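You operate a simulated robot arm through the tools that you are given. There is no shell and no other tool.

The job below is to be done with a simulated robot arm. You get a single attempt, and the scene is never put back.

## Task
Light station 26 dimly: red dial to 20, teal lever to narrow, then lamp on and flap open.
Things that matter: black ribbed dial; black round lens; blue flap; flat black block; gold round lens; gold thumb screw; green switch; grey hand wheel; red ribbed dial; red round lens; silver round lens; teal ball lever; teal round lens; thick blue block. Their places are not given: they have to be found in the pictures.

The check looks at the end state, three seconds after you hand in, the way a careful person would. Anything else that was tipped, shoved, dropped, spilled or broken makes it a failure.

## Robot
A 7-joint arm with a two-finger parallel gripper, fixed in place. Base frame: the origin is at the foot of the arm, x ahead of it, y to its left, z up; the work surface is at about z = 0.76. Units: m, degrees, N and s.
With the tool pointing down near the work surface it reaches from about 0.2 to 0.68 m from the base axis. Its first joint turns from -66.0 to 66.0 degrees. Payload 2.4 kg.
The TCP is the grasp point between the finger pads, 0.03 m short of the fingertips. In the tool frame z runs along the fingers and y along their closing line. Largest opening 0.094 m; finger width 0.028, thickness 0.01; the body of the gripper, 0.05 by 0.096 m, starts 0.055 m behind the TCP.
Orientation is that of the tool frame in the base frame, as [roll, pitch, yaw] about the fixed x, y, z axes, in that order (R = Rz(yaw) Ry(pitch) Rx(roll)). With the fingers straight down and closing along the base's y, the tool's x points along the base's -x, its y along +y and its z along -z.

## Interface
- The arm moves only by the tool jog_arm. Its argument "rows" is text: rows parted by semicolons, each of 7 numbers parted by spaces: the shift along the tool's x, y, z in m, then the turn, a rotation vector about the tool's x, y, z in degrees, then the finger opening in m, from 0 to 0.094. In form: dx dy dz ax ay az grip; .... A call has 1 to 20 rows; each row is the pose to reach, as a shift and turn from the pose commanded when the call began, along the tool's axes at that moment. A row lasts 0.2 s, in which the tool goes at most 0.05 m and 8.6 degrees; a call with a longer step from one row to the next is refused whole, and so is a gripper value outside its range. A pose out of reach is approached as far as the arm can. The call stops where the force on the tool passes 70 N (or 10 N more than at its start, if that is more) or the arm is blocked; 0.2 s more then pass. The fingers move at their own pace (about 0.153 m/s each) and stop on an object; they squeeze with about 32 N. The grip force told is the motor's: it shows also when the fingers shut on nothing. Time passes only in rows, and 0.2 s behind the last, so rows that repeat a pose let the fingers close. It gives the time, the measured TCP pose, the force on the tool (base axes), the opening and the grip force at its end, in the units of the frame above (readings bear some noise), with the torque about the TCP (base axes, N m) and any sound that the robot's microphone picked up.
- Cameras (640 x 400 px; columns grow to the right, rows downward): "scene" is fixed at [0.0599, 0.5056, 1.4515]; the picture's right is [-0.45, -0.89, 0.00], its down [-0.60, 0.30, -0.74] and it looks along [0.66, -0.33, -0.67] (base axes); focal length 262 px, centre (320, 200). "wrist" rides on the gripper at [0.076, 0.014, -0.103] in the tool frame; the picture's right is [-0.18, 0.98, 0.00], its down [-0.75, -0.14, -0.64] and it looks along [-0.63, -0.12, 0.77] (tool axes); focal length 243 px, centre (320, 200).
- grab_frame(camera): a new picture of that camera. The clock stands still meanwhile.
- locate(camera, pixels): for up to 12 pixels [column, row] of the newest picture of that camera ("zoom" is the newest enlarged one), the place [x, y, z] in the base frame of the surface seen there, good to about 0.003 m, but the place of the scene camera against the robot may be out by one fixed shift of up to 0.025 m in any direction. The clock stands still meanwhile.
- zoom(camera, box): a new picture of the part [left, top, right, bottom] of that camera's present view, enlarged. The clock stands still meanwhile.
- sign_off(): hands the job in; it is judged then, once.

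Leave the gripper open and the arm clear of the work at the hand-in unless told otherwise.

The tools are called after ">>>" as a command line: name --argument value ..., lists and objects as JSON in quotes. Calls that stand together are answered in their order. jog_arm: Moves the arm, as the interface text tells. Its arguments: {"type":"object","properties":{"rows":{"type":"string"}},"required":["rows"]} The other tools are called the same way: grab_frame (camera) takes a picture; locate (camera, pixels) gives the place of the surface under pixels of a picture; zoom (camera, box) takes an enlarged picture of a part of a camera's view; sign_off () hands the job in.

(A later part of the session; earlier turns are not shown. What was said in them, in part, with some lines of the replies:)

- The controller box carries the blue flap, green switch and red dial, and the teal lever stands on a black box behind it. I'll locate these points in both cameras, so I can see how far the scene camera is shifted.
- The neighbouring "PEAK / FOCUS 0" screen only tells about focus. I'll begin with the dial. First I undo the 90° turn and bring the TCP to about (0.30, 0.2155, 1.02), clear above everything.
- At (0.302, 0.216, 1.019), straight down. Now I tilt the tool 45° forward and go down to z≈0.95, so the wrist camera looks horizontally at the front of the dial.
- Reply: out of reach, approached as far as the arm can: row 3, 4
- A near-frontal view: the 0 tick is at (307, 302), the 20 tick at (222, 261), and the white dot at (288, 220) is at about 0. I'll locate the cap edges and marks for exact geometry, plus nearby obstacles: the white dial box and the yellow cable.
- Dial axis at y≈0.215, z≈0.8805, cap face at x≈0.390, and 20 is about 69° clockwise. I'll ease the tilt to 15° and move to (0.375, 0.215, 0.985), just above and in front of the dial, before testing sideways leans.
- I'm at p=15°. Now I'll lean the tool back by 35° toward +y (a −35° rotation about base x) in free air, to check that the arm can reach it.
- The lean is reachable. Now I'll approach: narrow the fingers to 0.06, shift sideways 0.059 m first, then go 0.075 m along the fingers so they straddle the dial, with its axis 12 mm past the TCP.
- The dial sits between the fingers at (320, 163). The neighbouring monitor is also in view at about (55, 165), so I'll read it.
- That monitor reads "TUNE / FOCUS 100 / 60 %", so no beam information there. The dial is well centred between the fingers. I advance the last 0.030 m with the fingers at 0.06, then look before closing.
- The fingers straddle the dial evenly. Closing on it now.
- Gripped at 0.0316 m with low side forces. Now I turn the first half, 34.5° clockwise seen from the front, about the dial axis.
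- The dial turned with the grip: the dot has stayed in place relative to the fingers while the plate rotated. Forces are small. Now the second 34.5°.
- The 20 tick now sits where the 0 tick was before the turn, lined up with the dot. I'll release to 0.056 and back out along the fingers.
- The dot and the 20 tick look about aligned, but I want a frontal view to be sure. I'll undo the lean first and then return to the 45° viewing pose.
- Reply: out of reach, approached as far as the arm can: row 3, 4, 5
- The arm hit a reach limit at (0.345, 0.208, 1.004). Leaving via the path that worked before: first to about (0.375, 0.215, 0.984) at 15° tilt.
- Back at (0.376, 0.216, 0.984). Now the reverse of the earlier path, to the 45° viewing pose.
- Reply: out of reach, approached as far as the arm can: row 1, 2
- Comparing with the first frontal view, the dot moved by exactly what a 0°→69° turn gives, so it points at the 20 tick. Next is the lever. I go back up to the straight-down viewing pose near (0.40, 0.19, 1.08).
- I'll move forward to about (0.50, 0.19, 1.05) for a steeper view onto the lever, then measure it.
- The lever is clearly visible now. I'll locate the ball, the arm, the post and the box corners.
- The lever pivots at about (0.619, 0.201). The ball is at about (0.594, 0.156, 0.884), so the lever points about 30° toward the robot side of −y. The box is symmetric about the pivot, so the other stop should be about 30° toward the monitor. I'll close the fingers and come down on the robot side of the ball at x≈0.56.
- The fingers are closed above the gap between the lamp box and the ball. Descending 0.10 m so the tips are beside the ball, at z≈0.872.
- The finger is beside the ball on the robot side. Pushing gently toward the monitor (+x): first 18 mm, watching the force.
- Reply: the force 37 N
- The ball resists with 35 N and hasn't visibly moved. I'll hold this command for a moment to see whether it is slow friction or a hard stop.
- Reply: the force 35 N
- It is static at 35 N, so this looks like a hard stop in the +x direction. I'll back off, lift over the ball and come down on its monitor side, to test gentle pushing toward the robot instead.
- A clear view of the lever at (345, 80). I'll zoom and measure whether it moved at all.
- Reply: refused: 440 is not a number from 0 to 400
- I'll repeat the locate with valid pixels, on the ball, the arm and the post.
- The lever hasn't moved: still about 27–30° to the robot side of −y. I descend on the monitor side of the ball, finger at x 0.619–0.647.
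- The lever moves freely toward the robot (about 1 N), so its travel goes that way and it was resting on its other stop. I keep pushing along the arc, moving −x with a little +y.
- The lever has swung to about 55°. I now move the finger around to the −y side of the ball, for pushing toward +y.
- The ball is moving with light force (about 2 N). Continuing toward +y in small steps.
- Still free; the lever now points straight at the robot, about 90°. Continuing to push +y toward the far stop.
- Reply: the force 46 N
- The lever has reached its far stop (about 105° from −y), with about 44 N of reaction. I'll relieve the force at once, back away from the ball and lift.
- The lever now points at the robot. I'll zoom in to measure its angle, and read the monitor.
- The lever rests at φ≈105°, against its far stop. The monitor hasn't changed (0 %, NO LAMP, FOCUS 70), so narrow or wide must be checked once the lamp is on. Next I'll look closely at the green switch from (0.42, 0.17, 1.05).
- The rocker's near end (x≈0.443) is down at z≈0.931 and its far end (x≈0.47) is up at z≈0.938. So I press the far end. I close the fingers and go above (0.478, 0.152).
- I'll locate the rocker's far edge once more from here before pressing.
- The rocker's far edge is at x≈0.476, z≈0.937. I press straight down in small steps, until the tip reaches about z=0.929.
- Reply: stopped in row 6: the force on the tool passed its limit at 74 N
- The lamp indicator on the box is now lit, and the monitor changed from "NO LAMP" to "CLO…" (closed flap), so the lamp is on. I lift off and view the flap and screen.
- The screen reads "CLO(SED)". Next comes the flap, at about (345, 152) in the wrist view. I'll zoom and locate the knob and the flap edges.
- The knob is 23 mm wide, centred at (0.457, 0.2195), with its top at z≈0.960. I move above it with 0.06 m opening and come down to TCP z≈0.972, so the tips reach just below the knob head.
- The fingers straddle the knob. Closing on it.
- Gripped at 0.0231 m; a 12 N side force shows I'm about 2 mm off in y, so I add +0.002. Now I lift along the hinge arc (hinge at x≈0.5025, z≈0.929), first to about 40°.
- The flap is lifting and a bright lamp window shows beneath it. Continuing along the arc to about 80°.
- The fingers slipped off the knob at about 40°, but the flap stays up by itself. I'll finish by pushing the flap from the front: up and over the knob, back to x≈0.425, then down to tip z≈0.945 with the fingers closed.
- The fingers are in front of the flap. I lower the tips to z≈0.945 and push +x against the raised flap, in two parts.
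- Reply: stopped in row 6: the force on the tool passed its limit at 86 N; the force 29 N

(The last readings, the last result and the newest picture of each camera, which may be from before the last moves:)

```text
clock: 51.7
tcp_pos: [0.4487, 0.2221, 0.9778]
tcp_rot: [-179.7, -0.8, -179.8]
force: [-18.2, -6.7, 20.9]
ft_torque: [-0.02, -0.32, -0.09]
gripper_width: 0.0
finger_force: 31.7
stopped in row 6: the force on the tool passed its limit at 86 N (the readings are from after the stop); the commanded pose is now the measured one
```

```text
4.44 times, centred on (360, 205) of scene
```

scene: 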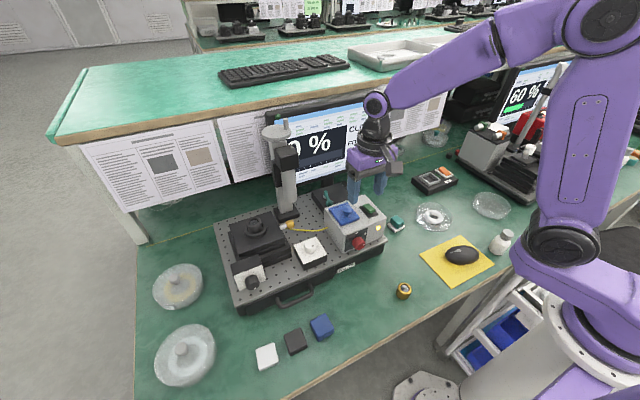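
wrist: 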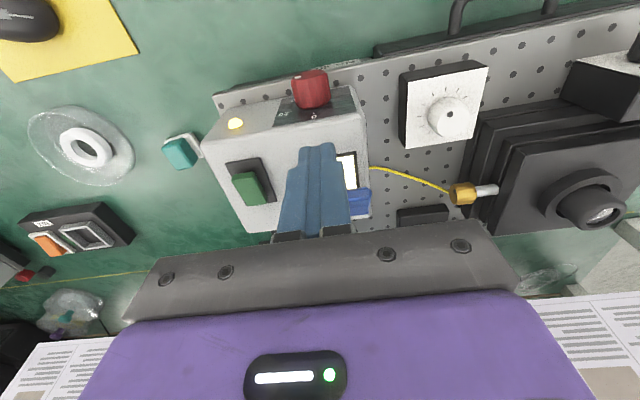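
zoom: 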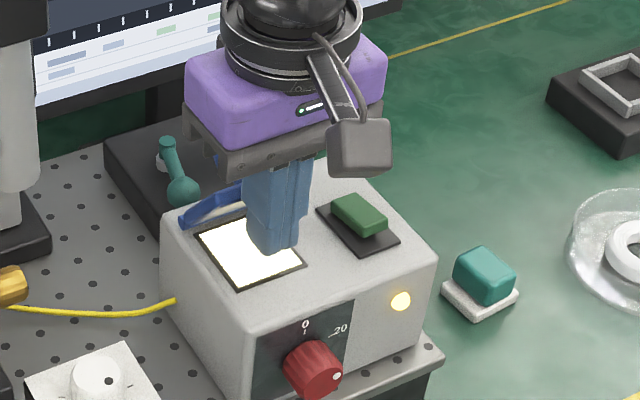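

The force limit tripped, likely because the flap edge rubbed on the rubbery finger and jammed. I'll look at the state before going on.

>>> grab_frame --camera "wrist"

>>> zoom --camera "scene" --box '[320, 180, 380, 230]'

>>> zoom --camera "wrist" --box '[240, 60, 420, 220]'

```text
taken
```

wrist: 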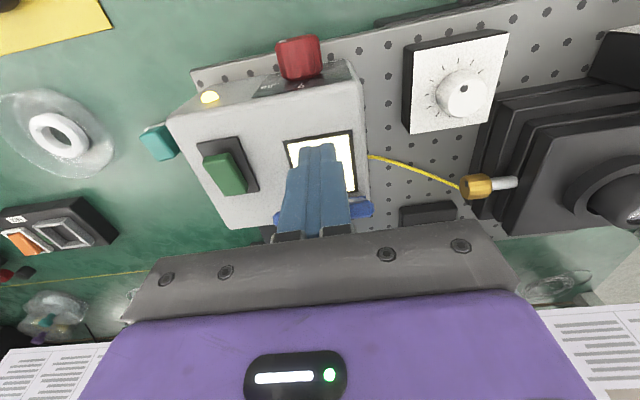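

```text
8.00 times, centred on (350, 205) of scene
```

zoom: 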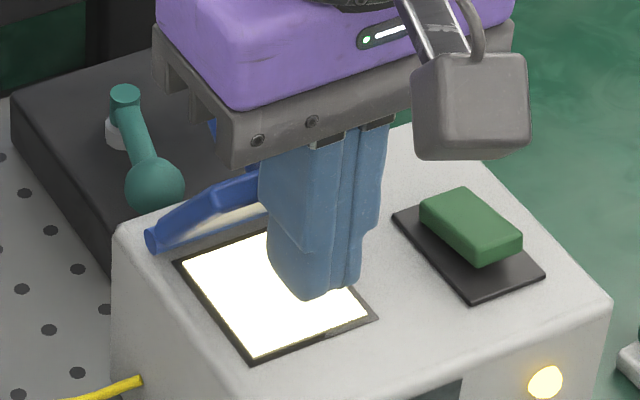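

```text
2.50 times, centred on (330, 140) of wrist
```

zoom: 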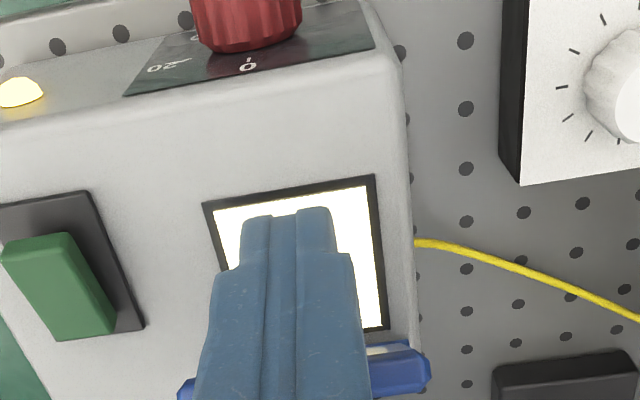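

The flap is at about 50°, its edge resting on the finger face. Instead of sliding, I'll carry the edge along its arc, moving up as well as forward, so it doesn't jam.

>>> jog_arm --rows "-0.0043 -0.002 -0.0033 0 0 0 0; -0.0089 -0.002 -0.0062 0 0 0 0; -0.0137 -0.002 -0.0087 0 0 0 0; -0.0186 -0.002 -0.0108 0 0 0 0; -0.0238 -0.002 -0.0124 0 0 0 0; -0.0291 -0.002 -0.0136 0 0 0 0; -0.0291 -0.002 -0.0136 0 0 0 0"

>>> zoom --camera "scene" --box '[310, 160, 410, 250]'

```text
clock: 53.3
tcp_pos: [0.4806, 0.2228, 0.9931]
tcp_rot: [179.9, -0.1, -179.8]
force: [-5.6, 17.4, 33.1]
ft_torque: [0.01, -0.49, 0.29]
gripper_width: 0.0001
finger_force: 31.8
```

```text
4.44 times, centred on (360, 205) of scene
```

zoom: 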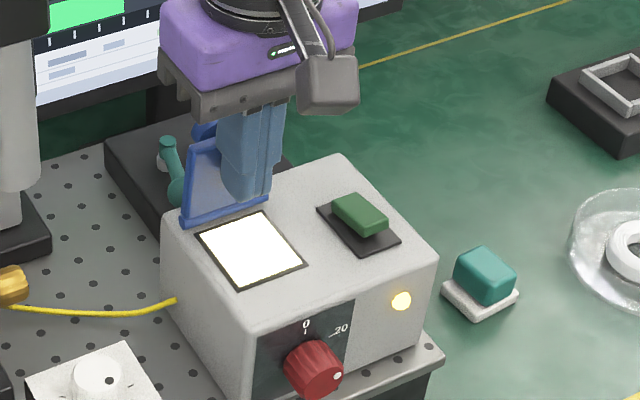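

The flap is nearly upright, and a green bar appeared on the monitor. I push a little further past vertical.

>>> jog_arm --rows "-0.002 0.002 -0.003 0 0 0 0; -0.008 0.002 -0.003 0 0 0 0; -0.014 0.002 -0.003 0 0 0 0; -0.02 0.002 -0.003 0 0 0 0; -0.02 0.002 -0.003 0 0 0 0"

>>> zoom --camera "scene" --box '[310, 160, 410, 250]'

```text
clock: 54.5
tcp_pos: [0.4967, 0.2224, 0.9941]
tcp_rot: [-179.5, -0.8, -179.9]
force: [-14.1, -5.8, 1.3]
ft_torque: [-0.14, 0.44, -0.06]
gripper_width: 0.0
finger_force: 32.6
```

```text
4.44 times, centred on (360, 205) of scene
```

zoom: 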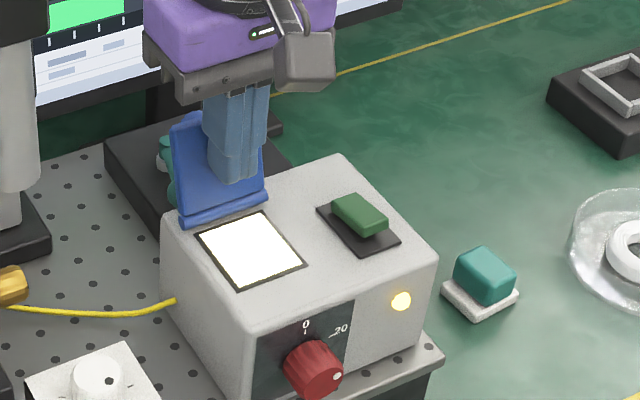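

The flap leans past vertical. I back off, lift away, and look at the flap and the monitor.

>>> jog_arm --rows "0.015 0 0 0 0 0 0; 0.04 0 -0.01 0 0 0 0; 0.08 0 -0.04 0 0 0 0.03; 0.12 0 -0.08 0 0 0 0.094; 0.14 -0.03 -0.09 0 0 0 0.094; 0.14 -0.06 -0.09 0 0 0 0.094; 0.14 -0.06 -0.09 0 0 0 0.094"

>>> grab_frame --camera "scene"

>>> zoom --camera "scene" --box '[260, 90, 400, 190]'

>>> zoom --camera "scene" --box '[310, 160, 410, 250]'

```text
refused: row 4 steps farther than a row can; nothing moved
```

```text
taken
```

scene: 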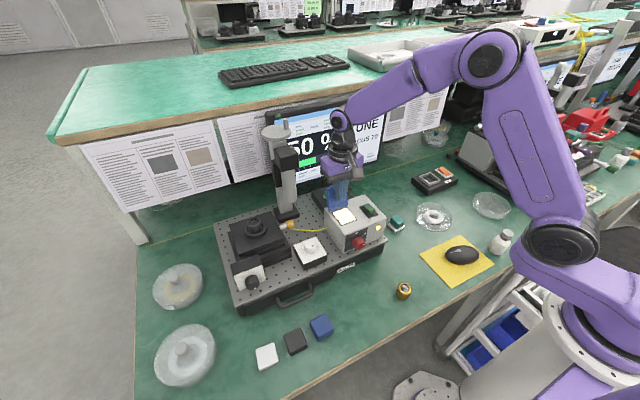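

```text
4.00 times, centred on (330, 140) of scene
```

zoom: 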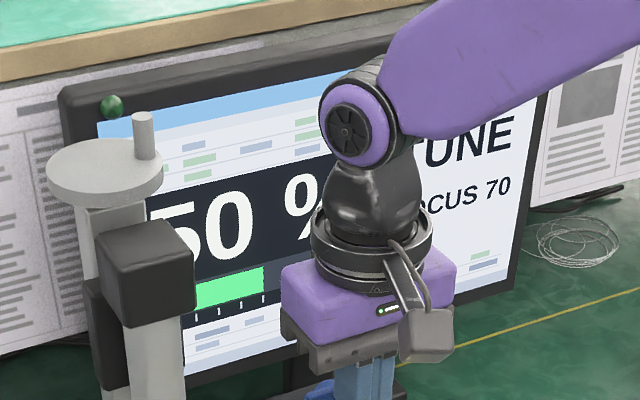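

```text
4.44 times, centred on (360, 205) of scene
```

zoom: 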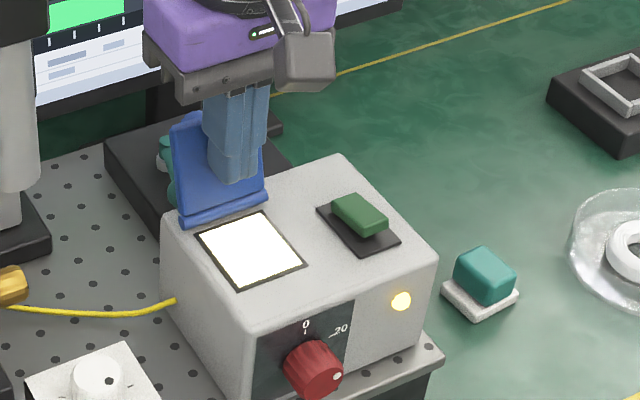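

The screen now reads "50 %", "TUNE", "FOCUS 70", so the light reaches the sensor. One step was too large, so I retreat with smaller steps.

>>> jog_arm --rows "0.015 0 0 0 0 0 0; 0.035 0 -0.01 0 0 0 0; 0.065 0 -0.03 0 0 0 0.03; 0.095 0 -0.06 0 0 0 0.094; 0.12 -0.02 -0.08 0 0 0 0.094; 0.14 -0.05 -0.09 0 0 0 0.094; 0.14 -0.09 -0.09 0 0 0 0.094; 0.14 -0.13 -0.09 0 0 0 0.094; 0.14 -0.13 -0.09 0 0 0 0.094"

>>> grab_frame --camera "scene"

>>> zoom --camera "scene" --box '[260, 90, 400, 190]'

>>> zoom --camera "scene" --box '[310, 160, 410, 250]'

>>> grab_frame --camera "wrist"

```text
clock: 56.5
tcp_pos: [0.3616, 0.0945, 1.0854]
tcp_rot: [-179.8, -0.5, -179.9]
force: [0.0, -0.6, 0.8]
ft_torque: [0.0, 0.04, 0.0]
gripper_width: 0.0941
finger_force: 0.1
```

```text
taken
```

scene: 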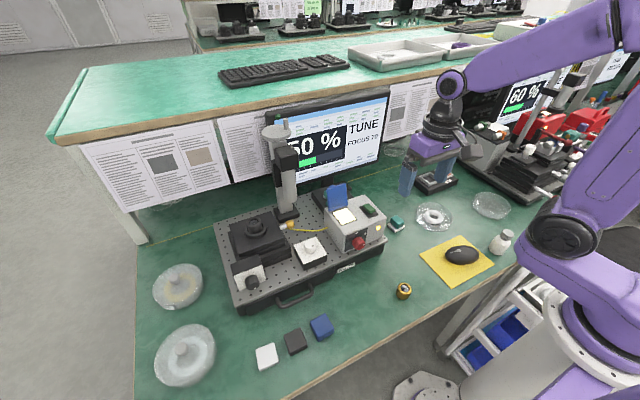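

```text
4.00 times, centred on (330, 140) of scene
```

zoom: 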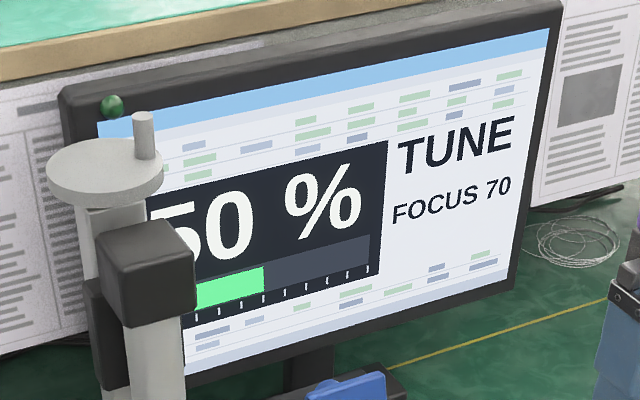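

```text
4.44 times, centred on (360, 205) of scene
```

zoom: 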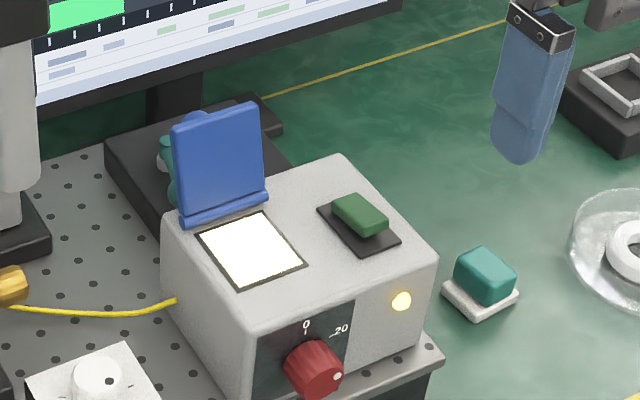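

```text
taken
```

wrist: 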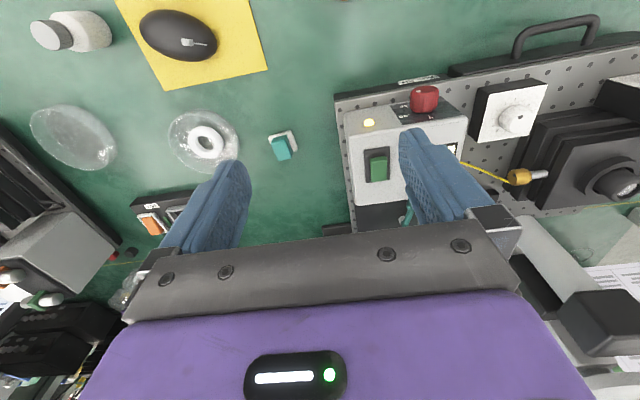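

The flap stays open past vertical, and the screen shows 50 %, TUNE, FOCUS 70. I'll look around the station for any visible sign of beam width.

>>> zoom --camera "scene" --box '[200, 200, 340, 320]'

>>> zoom --camera "scene" --box '[315, 190, 375, 240]'

>>> zoom --camera "scene" --box '[250, 80, 350, 220]'

```text
3.33 times, centred on (270, 260) of scene
```

zoom: 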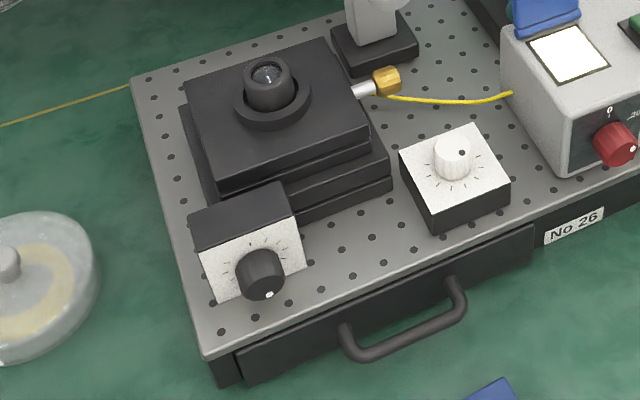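

```text
8.00 times, centred on (345, 215) of scene
```

zoom: 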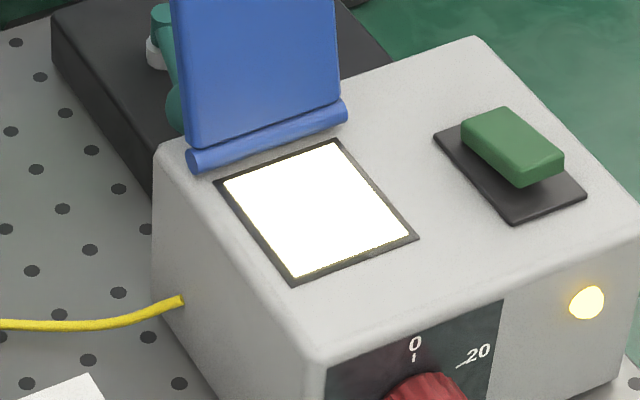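

```text
2.86 times, centred on (300, 150) of scene
```

zoom: 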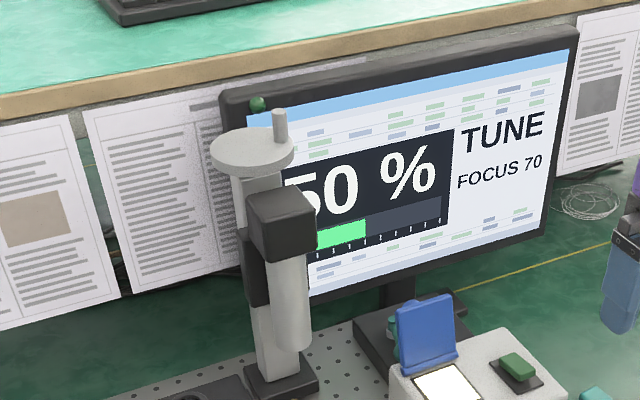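

Everything is as asked except for certainty about which lever end is "narrow": it started at the right-hand stop, and now it's at the other one. I'll test whether the monitor responds to the lever with a small nudge. To keep the camera block clear of the open flap, I first turn the tool 180° in free air, in two halves.

>>> jog_arm --rows "0 0 0 0 0 -8 0.094; 0 0 -0.01 0 0 -16 0.094; 0 0 -0.02 0 0 -24 0.094; 0 0 -0.03 0 0 -32 0.094; 0 0 -0.04 0 0 -40 0.094; 0 0 -0.04 0 0 -48 0.094; 0 0 -0.04 0 0 -56 0.094; 0 0 -0.04 0 0 -64 0.094; 0 0 -0.04 0 0 -72 0.094; 0 0 -0.04 0 0 -80 0.094; 0 0 -0.04 0 0 -88 0.094; 0 0 -0.04 0 0 -96 0.094; 0 0 -0.04 0 0 -104 0.094; 0 0 -0.04 0 0 -112 0.094; 0 0 -0.04 0 0 -120 0.094; 0 0 -0.04 0 0 -120 0.094"

>>> locate --camera "scene" --pixels '[[263, 132], [275, 122], [289, 131], [281, 128], [297, 150], [298, 175], [280, 150], [294, 205], [285, 190]]'

```text
clock: 59.9
tcp_pos: [0.3618, 0.0919, 1.1259]
tcp_rot: [179.6, 0.1, -59.8]
force: [-0.4, 0.0, 0.3]
ft_torque: [0.01, 0.01, -0.02]
gripper_width: 0.0939
finger_force: 0.0
```

```text
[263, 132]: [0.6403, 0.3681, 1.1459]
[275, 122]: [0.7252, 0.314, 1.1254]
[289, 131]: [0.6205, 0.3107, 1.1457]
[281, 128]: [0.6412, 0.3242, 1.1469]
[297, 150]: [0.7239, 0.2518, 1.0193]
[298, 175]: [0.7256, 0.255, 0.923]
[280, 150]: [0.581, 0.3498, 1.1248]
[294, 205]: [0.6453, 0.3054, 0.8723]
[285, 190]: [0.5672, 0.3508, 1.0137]
```

The tower's nearest part is at y≈0.30, which is enough clearance. I finish the turn with the last 60°.

>>> jog_arm --rows "0 0 0 0 0 -7.5 0.094; 0 0 0 0 0 -15 0.094; 0 0 0 0 0 -22.5 0.094; 0 0 0 0 0 -30 0.094; 0 0 0 0 0 -37.5 0.094; 0 0 0 0 0 -45 0.094; 0 0 0 0 0 -52.5 0.094; 0 0 0 0 0 -60 0.094; 0 0 0 0 0 -60 0.094"

>>> grab_frame --camera "wrist"

```text
clock: 61.9
tcp_pos: [0.3619, 0.0922, 1.125]
tcp_rot: [179.9, 0.5, 0.4]
force: [0.3, -0.5, -0.5]
ft_torque: [0.0, 0.0, -0.01]
gripper_width: 0.0935
finger_force: 0.0
```

```text
taken
```

wrist: 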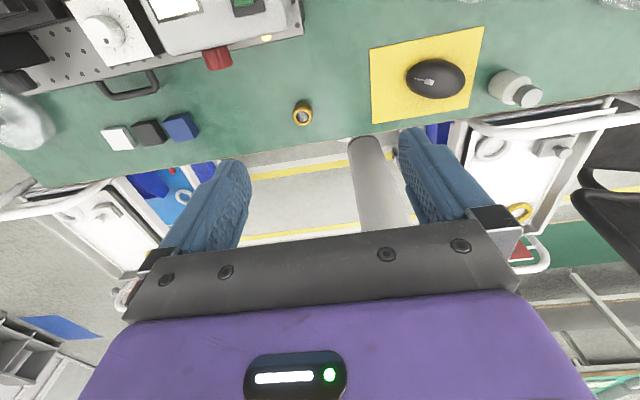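

The 180° yaw works and the camera is on the far side. I move over the lever to (0.595, 0.2065, 1.08), setting the opening to 0.04.

>>> jog_arm --rows "0.035 -0.017 0.005 0 0 0 0.094; 0.07 -0.034 0.01 0 0 0 0.07; 0.105 -0.051 0.015 0 0 0 0.04; 0.14 -0.068 0.02 0 0 0 0.04; 0.175 -0.085 0.025 0 0 0 0.04; 0.21 -0.1 0.03 0 0 0 0.04; 0.233 -0.1135 0.035 0 0 0 0.04; 0.233 -0.1135 0.035 0 0 0 0.04"

>>> grab_frame --camera "wrist"

>>> grab_frame --camera "scene"

```text
clock: 63.7
tcp_pos: [0.5957, 0.2079, 1.0871]
tcp_rot: [179.7, 0.6, 0.1]
force: [-0.5, 0.4, 0.6]
ft_torque: [-0.01, -0.07, 0.04]
gripper_width: 0.04
finger_force: 0.1
```

```text
taken
```

wrist: 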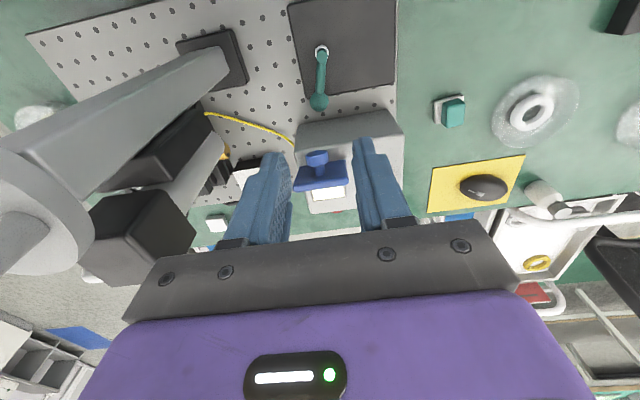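

```text
taken
```

scene: 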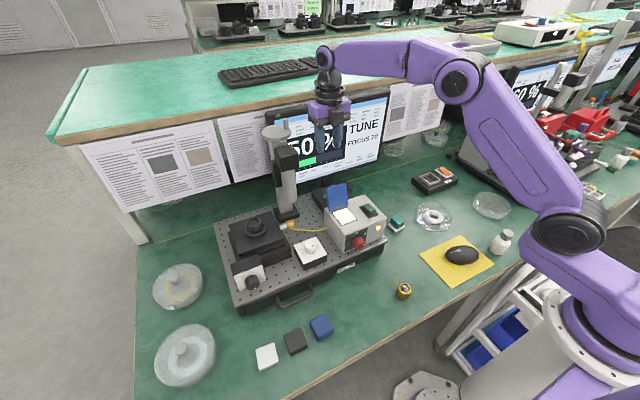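

From this side I see the lever at (320, 75), the flap and its knob. I'll zoom and measure the knob, flap top and lever for clearance.

>>> zoom --camera "wrist" --box '[250, 0, 430, 220]'

>>> locate --camera "wrist" --pixels '[[318, 102], [321, 75], [321, 50], [317, 157], [316, 166], [297, 185], [345, 178], [320, 178], [302, 180], [318, 185], [290, 10], [395, 10]]'

```text
1.82 times, centred on (340, 110) of wrist
```

zoom: 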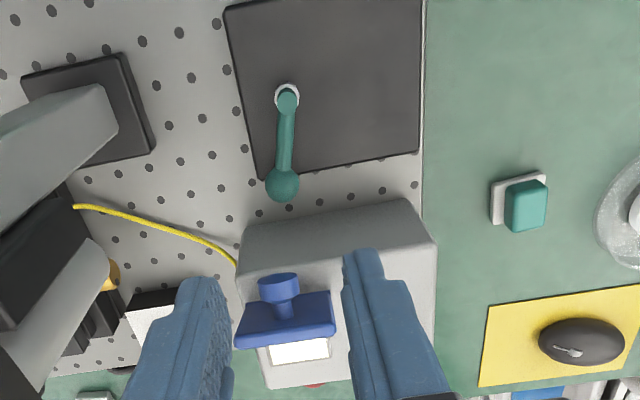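

```text
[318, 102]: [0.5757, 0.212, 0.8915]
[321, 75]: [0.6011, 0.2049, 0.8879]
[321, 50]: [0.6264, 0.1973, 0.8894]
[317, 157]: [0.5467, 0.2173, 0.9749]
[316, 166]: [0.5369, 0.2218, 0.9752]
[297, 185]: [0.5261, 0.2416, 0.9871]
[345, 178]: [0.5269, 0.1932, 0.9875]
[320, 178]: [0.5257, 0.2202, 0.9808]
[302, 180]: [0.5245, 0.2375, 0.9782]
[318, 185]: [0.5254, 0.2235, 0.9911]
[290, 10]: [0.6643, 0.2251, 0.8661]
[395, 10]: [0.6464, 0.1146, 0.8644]
```

Clearances are fine: the knob ends at x≈0.55 and the gripper body would start at 0.575. I descend so the fingers straddle the lever arm at about (0.599, 0.2055), with the tips at z≈0.874.

>>> jog_arm --rows "0.003 0.0024 0.04 0 0 0 0.04; 0.003 0.0024 0.08 0 0 0 0.04; 0.003 0.0024 0.12 0 0 0 0.04; 0.003 0.0024 0.155 0 0 0 0.04; 0.003 0.0024 0.182 0 0 0 0.04; 0.003 0.0024 0.182 0 0 0 0.04"

>>> grab_frame --camera "scene"

>>> zoom --camera "scene" --box '[300, 160, 400, 240]'

>>> grab_frame --camera "wrist"

```text
clock: 65.1
tcp_pos: [0.5978, 0.2048, 0.9126]
tcp_rot: [-179.7, -0.4, 0.1]
force: [-1.9, -5.3, 56.9]
ft_torque: [1.11, 2.55, 0.19]
gripper_width: 0.0401
finger_force: 0.1
```

```text
taken
```

scene: 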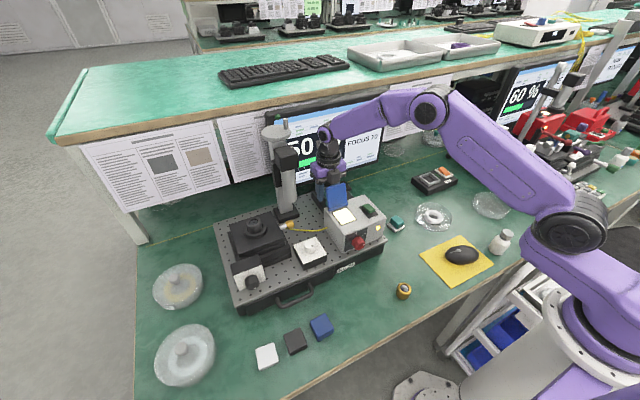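

```text
5.00 times, centred on (350, 200) of scene
```

zoom: 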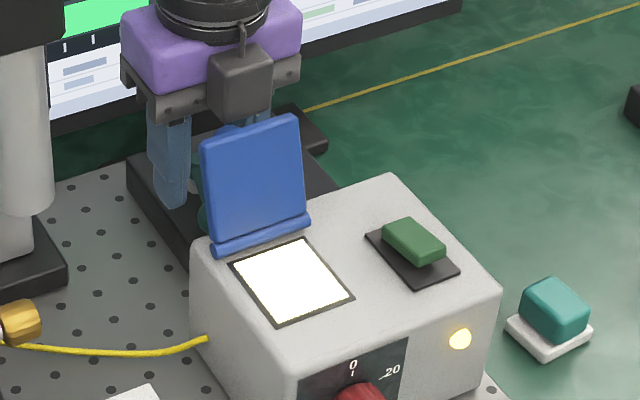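

```text
taken
```

wrist: 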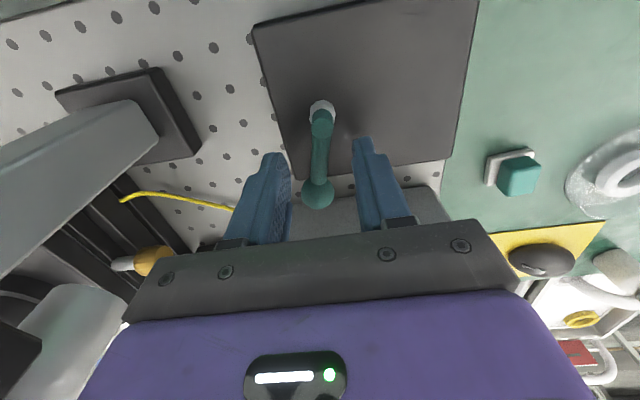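

There is a 57 N upward force: a block on the wrist's robot-facing side is touching the flap knob, around (0.553, 0.225). I'm lifting straight up right away.

>>> jog_arm --rows "0 0 -0.02 0 0 0 0.04; 0 0 -0.06 0 0 0 0.04; 0 0 -0.1 0 0 0 0.04; 0 0 -0.14 0 0 0 0.04; 0 0 -0.18 0 0 0 0.04; 0 0 -0.18 0 0 0 0.04"

>>> grab_frame --camera "scene"

>>> zoom --camera "scene" --box '[300, 160, 400, 240]'

>>> grab_frame --camera "wrist"

```text
clock: 66.5
tcp_pos: [0.5987, 0.2039, 1.0878]
tcp_rot: [179.8, 0.4, 0.1]
force: [0.0, -0.8, -0.2]
ft_torque: [0.0, -0.02, 0.02]
gripper_width: 0.0398
finger_force: 0.0
```

```text
taken
```

scene: 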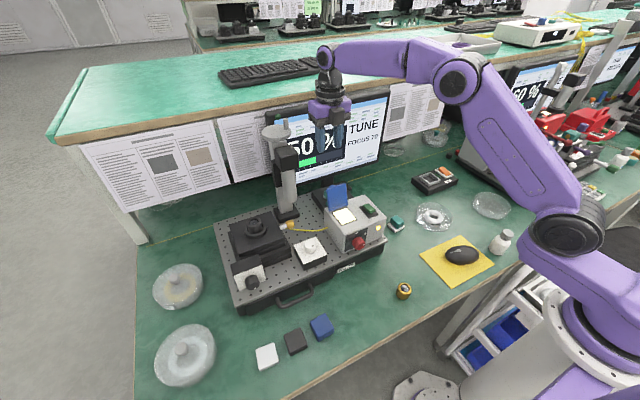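

```text
5.00 times, centred on (350, 200) of scene
```

zoom: 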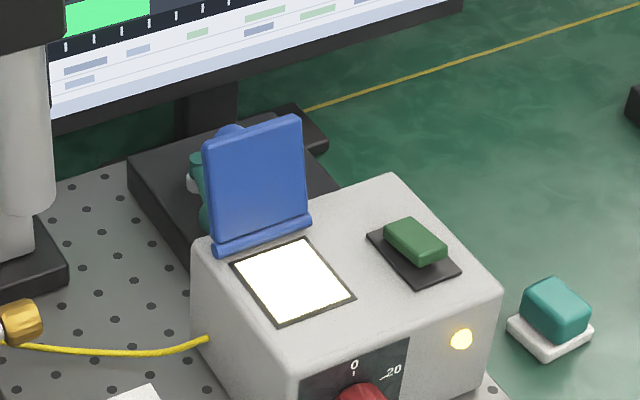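

```text
taken
```

wrist: 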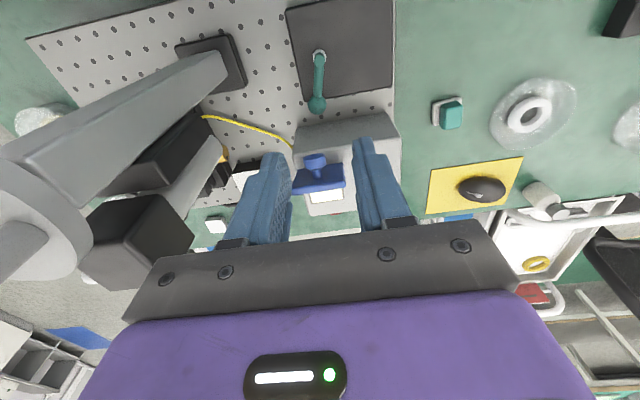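

Everything is intact: the flap is still open, the lever is in place, and the reading is still 50 %. I'll check which part of the wrist made the contact.

>>> zoom --camera "scene" --box '[280, 40, 400, 160]'

>>> locate --camera "scene" --pixels '[[330, 105], [318, 108], [340, 112], [325, 120], [345, 100]]'

```text
3.33 times, centred on (340, 100) of scene
```

zoom: 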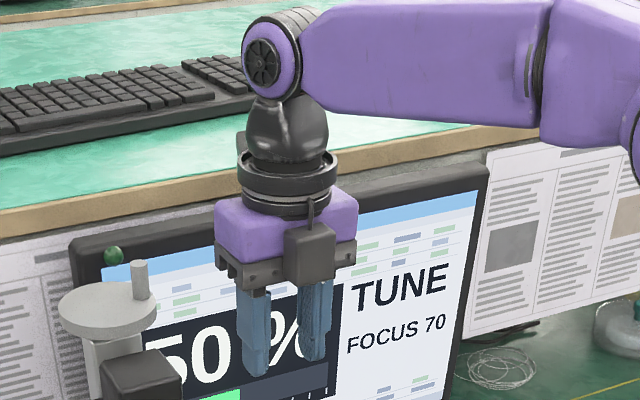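

```text
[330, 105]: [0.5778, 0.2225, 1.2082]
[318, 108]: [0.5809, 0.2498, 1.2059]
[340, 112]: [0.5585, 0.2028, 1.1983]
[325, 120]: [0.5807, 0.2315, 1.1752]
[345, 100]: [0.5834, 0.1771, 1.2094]
```

A second block on the wrist's opposite side, about 5 cm off the tool axis, touched the knob. It did no harm. Before deciding on the lever, I'll look closely at the lever box top and its monitor-facing side for any faint marks.

>>> zoom --camera "wrist" --box '[280, 0, 400, 115]'

>>> zoom --camera "wrist" --box '[300, 35, 345, 80]'

>>> zoom --camera "scene" --box '[305, 170, 355, 215]'

```text
3.48 times, centred on (340, 58) of wrist
```

zoom: 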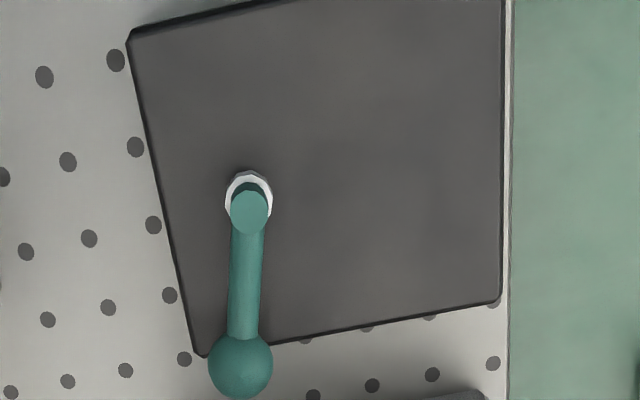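

```text
8.89 times, centred on (322, 58) of wrist
```

zoom: 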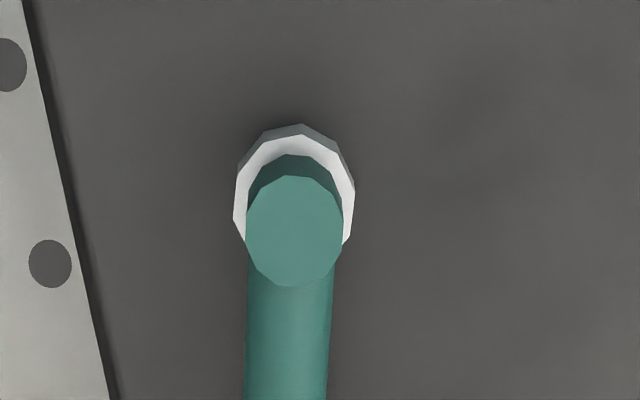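

```text
8.89 times, centred on (330, 192) of scene
```

zoom: 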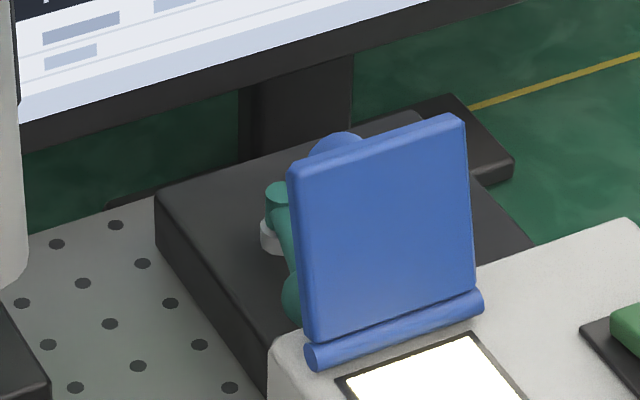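

No marks anywhere, so observing the effect is the only way to tell. I'll test with a small lever nudge. To keep the wrist block off the knob, I lean the tool 15° toward the monitor, and use fingers 0.044 apart around the lever arm at (0.593, 0.209).

>>> jog_arm --rows "-0.002 -0.002 0 0 -5 0 0.044; -0.004 -0.004 0 0 -10 0 0.044; -0.0057 -0.0051 0 0 -15 0 0.044; -0.0057 -0.0051 0 0 -15 0 0.044"

>>> zoom --camera "scene" --box '[260, 40, 400, 200]'

```text
clock: 67.5
tcp_pos: [0.5879, 0.2065, 1.0869]
tcp_rot: [179.8, 15.4, 0.1]
force: [0.4, 0.2, -0.1]
ft_torque: [0.03, -0.05, 0.04]
gripper_width: 0.0443
finger_force: 0.2
out of reach, approached as far as the arm can: row 3, 4
```

```text
2.50 times, centred on (330, 120) of scene
```

zoom: 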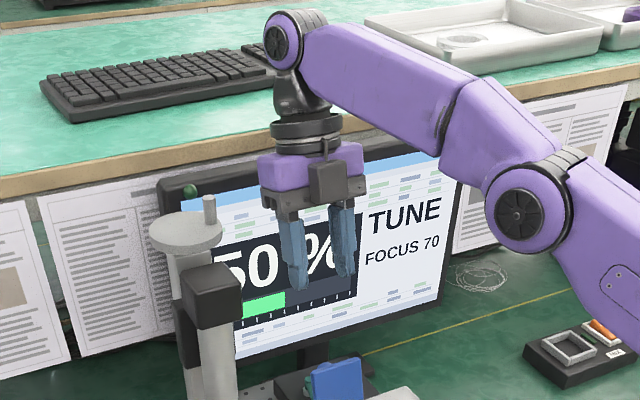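

The lean is set at (0.588, 0.2065, 1.087). I descend vertically, first to z≈0.935, watching the force.

>>> jog_arm --rows "0.0104 0 0.0386 0 0 0 0.044; 0.0207 0 0.0773 0 0 0 0.044; 0.0311 0 0.116 0 0 0 0.044; 0.0396 0 0.1478 0 0 0 0.044; 0.0396 0 0.1478 0 0 0 0.044"

>>> zoom --camera "scene" --box '[290, 140, 390, 240]'

>>> grab_frame --camera "wrist"

```text
clock: 68.7
tcp_pos: [0.5855, 0.2077, 0.933]
tcp_rot: [180.0, 15.2, 0.1]
force: [0.5, 0.1, 0.8]
ft_torque: [-0.02, -0.02, 0.08]
gripper_width: 0.044
finger_force: 0.1
```

```text
4.00 times, centred on (340, 190) of scene
```

zoom: 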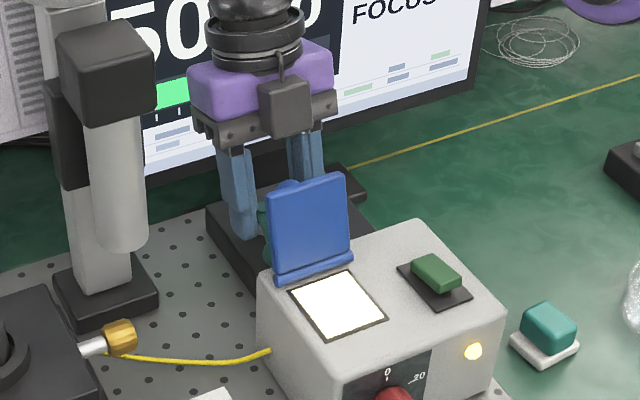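

```text
taken
```

wrist: 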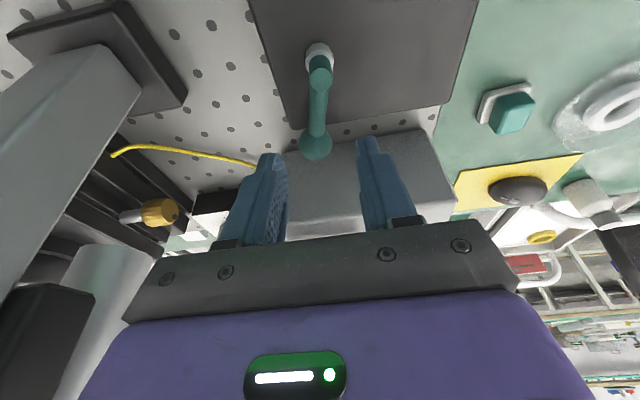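

No contact; the ball at (316, 145) is centred between the fingertips. I move 6 mm away from the knob and the last 28 mm down.

>>> jog_arm --rows "0.0058 0 -0.0016 0 0 0 0.044; 0.0082 0 0.0074 0 0 0 0.044; 0.0106 0 0.0164 0 0 0 0.044; 0.013 0 0.0254 0 0 0 0.044; 0.013 0 0.0254 0 0 0 0.044"

>>> grab_frame --camera "wrist"

>>> zoom --camera "scene" --box '[290, 140, 390, 240]'

```text
clock: 69.3
tcp_pos: [0.5902, 0.2102, 0.9336]
tcp_rot: [179.6, 15.7, -0.3]
force: [-44.1, -11.7, 17.6]
ft_torque: [0.73, -5.9, -1.96]
gripper_width: 0.0441
finger_force: 0.0
stopped in row 2: the force on the tool passed its limit at 81 N (the readings are from after the stop); the commanded pose is now the measured one
```

```text
taken
```

wrist: 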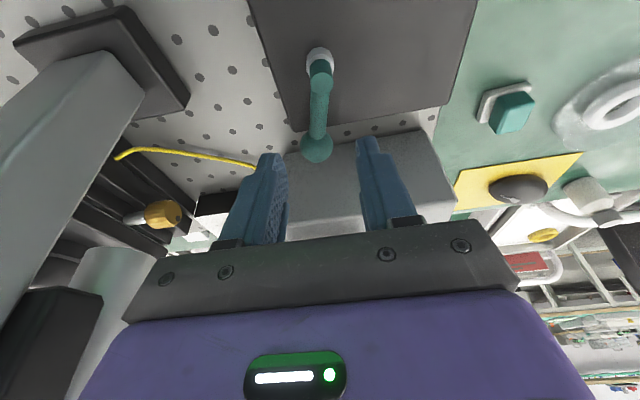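

```text
4.00 times, centred on (340, 190) of scene
```

zoom: 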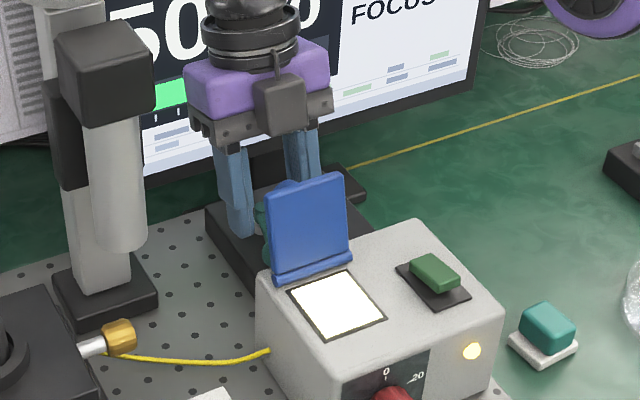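

The arm stopped: −44 N in x acting about 13 cm above the TCP means the far-side camera touched the monitor. I back off toward the robot at once and rise.

>>> jog_arm --rows "-0.0077 0 0.0021 0 0 0 0.044; -0.0077 0 0.0021 0 0 0 0.044; -0.0174 0 -0.0345 0 0 0 0.044; -0.0277 0 -0.0732 0 0 0 0.044; -0.0381 0 -0.1118 0 0 0 0.044; -0.0485 0 -0.1505 0 0 0 0.044; -0.0485 0 -0.1505 0 0 0 0.044"

>>> grab_frame --camera "scene"

>>> locate --camera "scene" --pixels '[[264, 117], [300, 185], [340, 170], [290, 190], [380, 100], [375, 160], [388, 96], [315, 183]]'

>>> zoom --camera "scene" --box '[250, 80, 410, 220]'

```text
clock: 70.9
tcp_pos: [0.5855, 0.2108, 1.0892]
tcp_rot: [179.8, 15.4, -0.1]
force: [0.2, 0.9, 0.0]
ft_torque: [-0.02, 0.0, 0.01]
gripper_width: 0.0439
finger_force: 0.1
```

```text
taken
```

scene: 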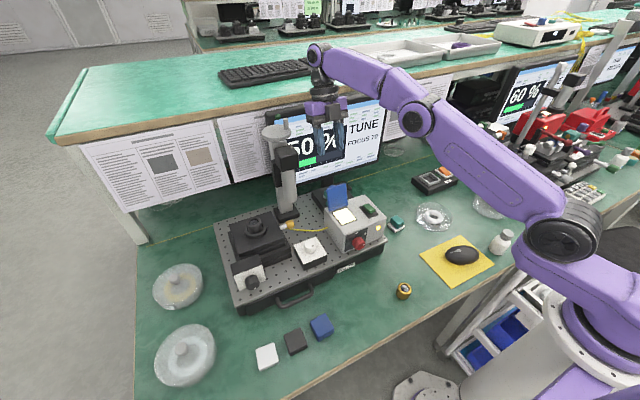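

```text
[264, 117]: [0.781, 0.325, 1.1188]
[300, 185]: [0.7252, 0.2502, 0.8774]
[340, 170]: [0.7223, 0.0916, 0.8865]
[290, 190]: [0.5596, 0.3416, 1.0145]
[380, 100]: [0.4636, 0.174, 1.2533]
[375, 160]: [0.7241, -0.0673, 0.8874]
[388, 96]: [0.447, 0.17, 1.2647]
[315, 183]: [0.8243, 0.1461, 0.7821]
```

```text
2.86 times, centred on (330, 150) of scene
```

zoom: 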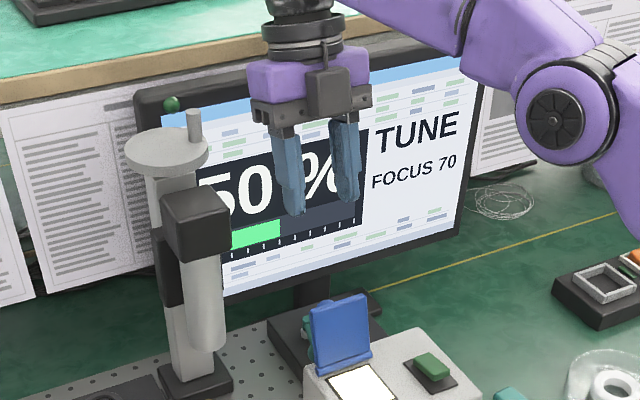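

The monitor points measure the same as before (within 3 mm) and all the readings are unchanged, so nothing was displaced. That space is too tight, so I won't experiment with the lever any further: it started at one stop and is now firmly at the other. I withdraw up and back toward the robot, removing the lean.

>>> jog_arm --rows "-0.035 0.012 -0.003 0 3 0 0.06; -0.07 0.024 -0.006 0 6 0 0.094; -0.105 0.036 -0.009 0 9 0 0.094; -0.14 0.048 -0.012 0 12 0 0.094; -0.175 0.06 -0.0153 0 15 0 0.094; -0.175 0.06 -0.0153 0 15 0 0.094"

>>> grab_frame --camera "scene"

```text
clock: 72.3
tcp_pos: [0.4191, 0.148, 1.151]
tcp_rot: [179.7, 0.4, -0.2]
force: [-0.6, -1.1, -0.2]
ft_torque: [0.02, -0.01, 0.02]
gripper_width: 0.0938
finger_force: 0.0
```

```text
taken
```

scene: 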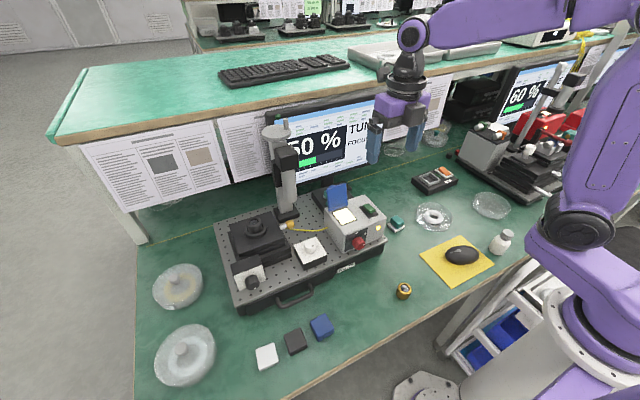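

Clear of the station. I turn the tool back to its original yaw in free air, so I can check the dial from the front.

>>> jog_arm --rows "-0.01 0 0 0 0 8 0.094; -0.02 0 0 0 0 16 0.094; -0.03 0 0 0 0 24 0.094; -0.04 0 0 0 0 32 0.094; -0.05 0 0 0 0 40 0.094; -0.06 0 0 0 0 48 0.094; -0.07 0 0 0 0 56 0.094; -0.08 0 0 0 0 64 0.094; -0.08 0 0 0 0 72 0.094; -0.08 0 0 0 0 80 0.094; -0.08 0 0 0 0 88 0.094; -0.08 0 0 0 0 96 0.094; -0.08 0 0 0 0 104 0.094; -0.08 0 0 0 0 112 0.094; -0.08 0 0 0 0 120 0.094; -0.08 0 0 0 0 128 0.094; -0.08 0 0 0 0 136 0.094; -0.08 0 0 0 0 144 0.094; -0.08 0 0 0 0 152 0.094; -0.08 0 0 0 0 160 0.094"

>>> jog_arm --rows "0 0 0 0 0 7 0.094; 0 0 0 0 0 14 0.094; 0 0 0 0 0 20 0.094; 0 0 0 0 0 20 0.094"

>>> grab_frame --camera "wrist"

```text
clock: 76.5
tcp_pos: [0.3399, 0.1504, 1.1509]
tcp_rot: [-179.9, -0.5, -160.3]
force: [0.0, -0.3, -0.5]
ft_torque: [0.01, 0.04, 0.0]
gripper_width: 0.0939
finger_force: 0.0
```

```text
clock: 77.5
tcp_pos: [0.34, 0.1489, 1.1509]
tcp_rot: [-179.8, -0.4, 179.7]
force: [-0.4, 0.9, -0.5]
ft_torque: [0.0, 0.0, -0.02]
gripper_width: 0.0938
finger_force: 0.2
```

```text
taken
```

wrist: 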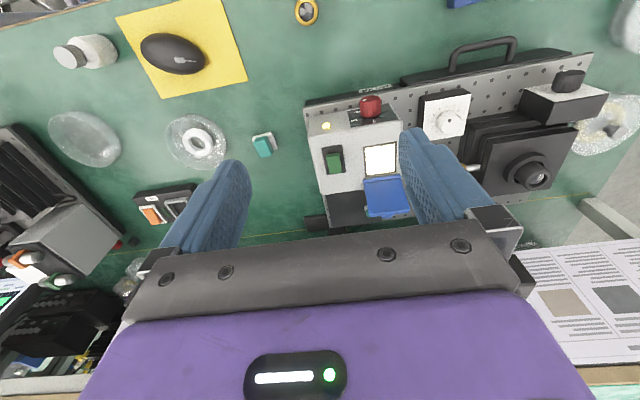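

Good: the station looks orderly. I'll zoom in on the window, flap, switch and dial.

>>> zoom --camera "wrist" --box '[300, 80, 420, 240]'

>>> zoom --camera "wrist" --box '[345, 85, 405, 130]'

>>> zoom --camera "wrist" --box '[350, 135, 410, 180]'

>>> zoom --camera "scene" --box '[250, 80, 400, 190]'

```text
2.50 times, centred on (360, 160) of wrist
```

zoom: 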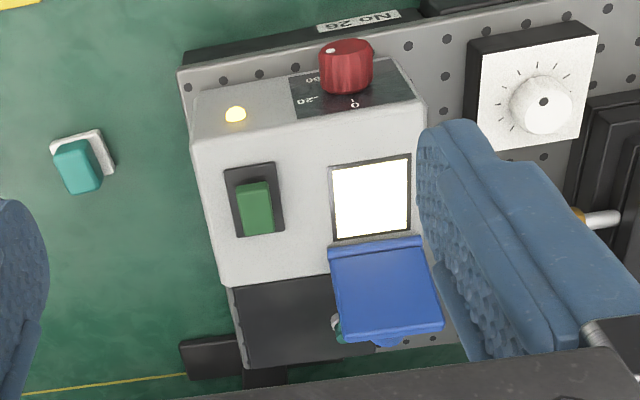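

```text
8.89 times, centred on (375, 108) of wrist
```

zoom: 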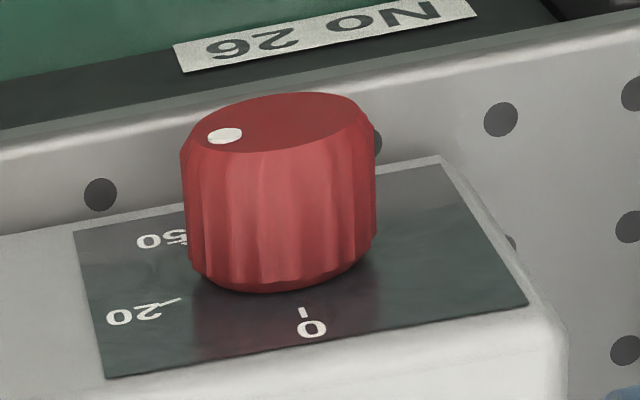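

```text
8.89 times, centred on (380, 158) of wrist
```

zoom: 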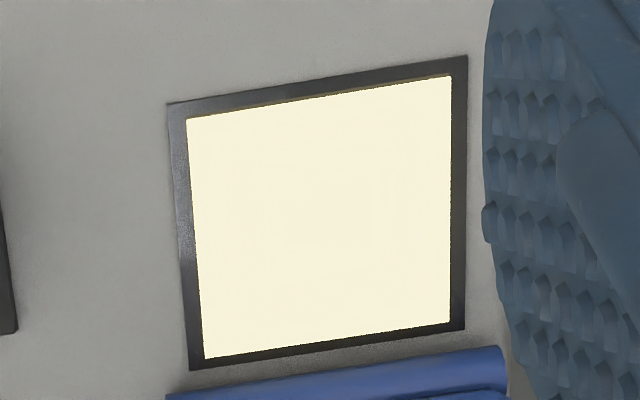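

```text
3.64 times, centred on (325, 135) of scene
```

zoom: 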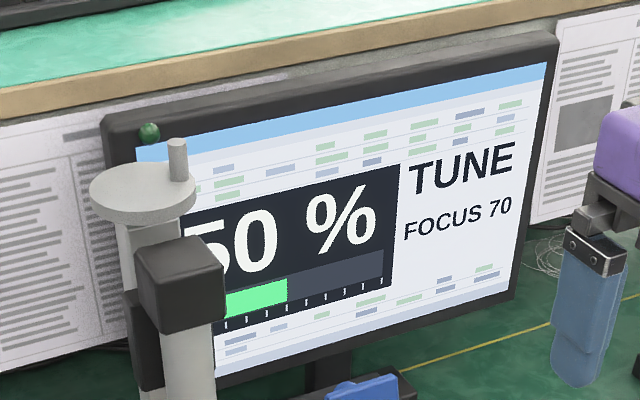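

The dot lines up with the 20 tick, matching the earlier frontal measurement of 69°. The switch is flipped with its indicator lit, the flap is past vertical, and the window is lit. I move the arm back to its clear start pose with the gripper open and take a last look.

>>> jog_arm --rows "0.017 0.015 -0.033 0 0 0 0.094; 0.034 0.03 -0.066 0 0 0 0.094; 0.05 0.045 -0.099 0 0 0 0.094; 0.05 0.045 -0.099 0 0 0 0.094"

>>> grab_frame --camera "scene"

>>> zoom --camera "scene" --box '[300, 160, 410, 260]'

>>> grab_frame --camera "wrist"

>>> zoom --camera "wrist" --box '[280, 60, 440, 220]'

```text
clock: 78.5
tcp_pos: [0.2916, 0.195, 1.2514]
tcp_rot: [-179.8, -0.4, 179.9]
force: [0.1, 0.1, 0.4]
ft_torque: [0.03, 0.01, 0.02]
gripper_width: 0.0939
finger_force: 0.0
```

```text
taken
```

scene: 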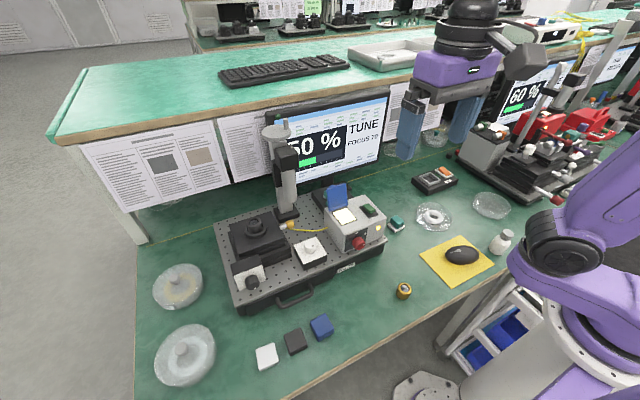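

```text
4.00 times, centred on (355, 210) of scene
```

zoom: 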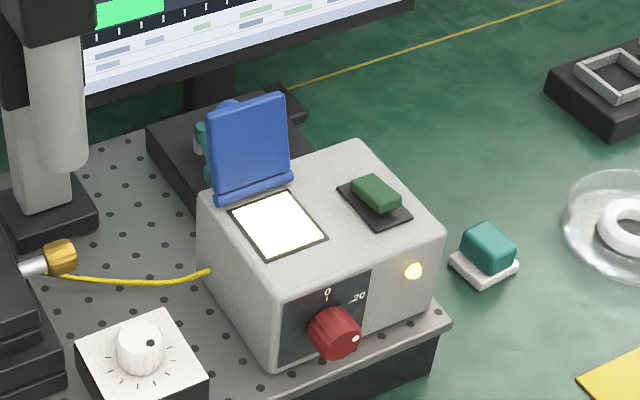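

```text
taken
```

wrist: 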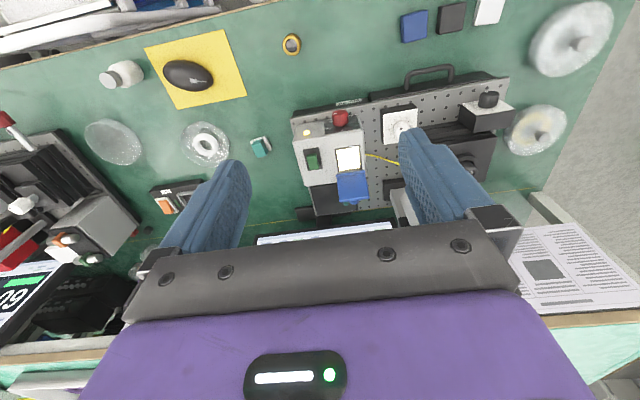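

```text
2.50 times, centred on (360, 140) of wrist
```

zoom: 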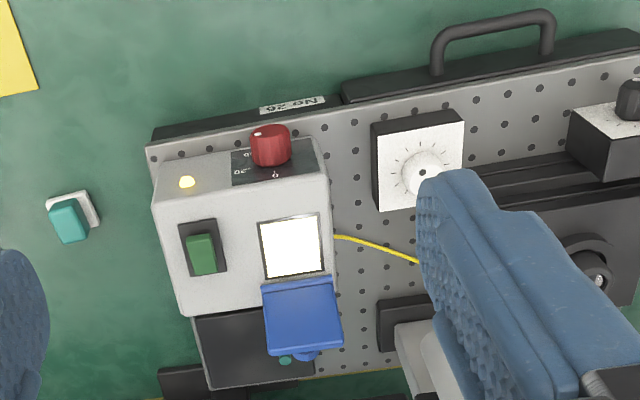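

Final state: red dial at 20, lever at its far stop, green switch on with the indicator lit, flap open past vertical, monitor reading 50 % / TUNE. Nothing else has moved compared with the first pictures. The gripper is open and the arm clear, so I hand in.

>>> sign_off

```text
The job is handed in.
```

I handed the job in with station 26 lit, but I'm not certain the lever is at narrow. Nothing on the lever or its box is labelled, so I had no way to confirm which end is which.

- **Red dial:** set to 20. I turned it about 69° clockwise from 0, and the white dot lines up with the 20 tick.
- **Teal lever:** moved from the stop it started at to the opposite one, assuming the start position was wide. I tried to test this with the lamp on but gave up because the space was too tight.
- **Lamp:** on. The green switch is flipped and the indicator on the box is lit.
- **Flap:** open past vertical and staying up by itself. The monitor went from "NO LAMP" to "CLOSED" to "TUNE" at 50 %.

**Contacts during the lever test:** the wrist pressed on the flap knob with about 57 N. It then touched the monitor; the arm stopped at 81 N. I backed off both times. The flap stayed open, and the monitor measured within about 3 mm of where it was before. I saw nothing else moved or damaged in the last pictures.

The gripper is open and the arm is back at its start position, clear of the work.
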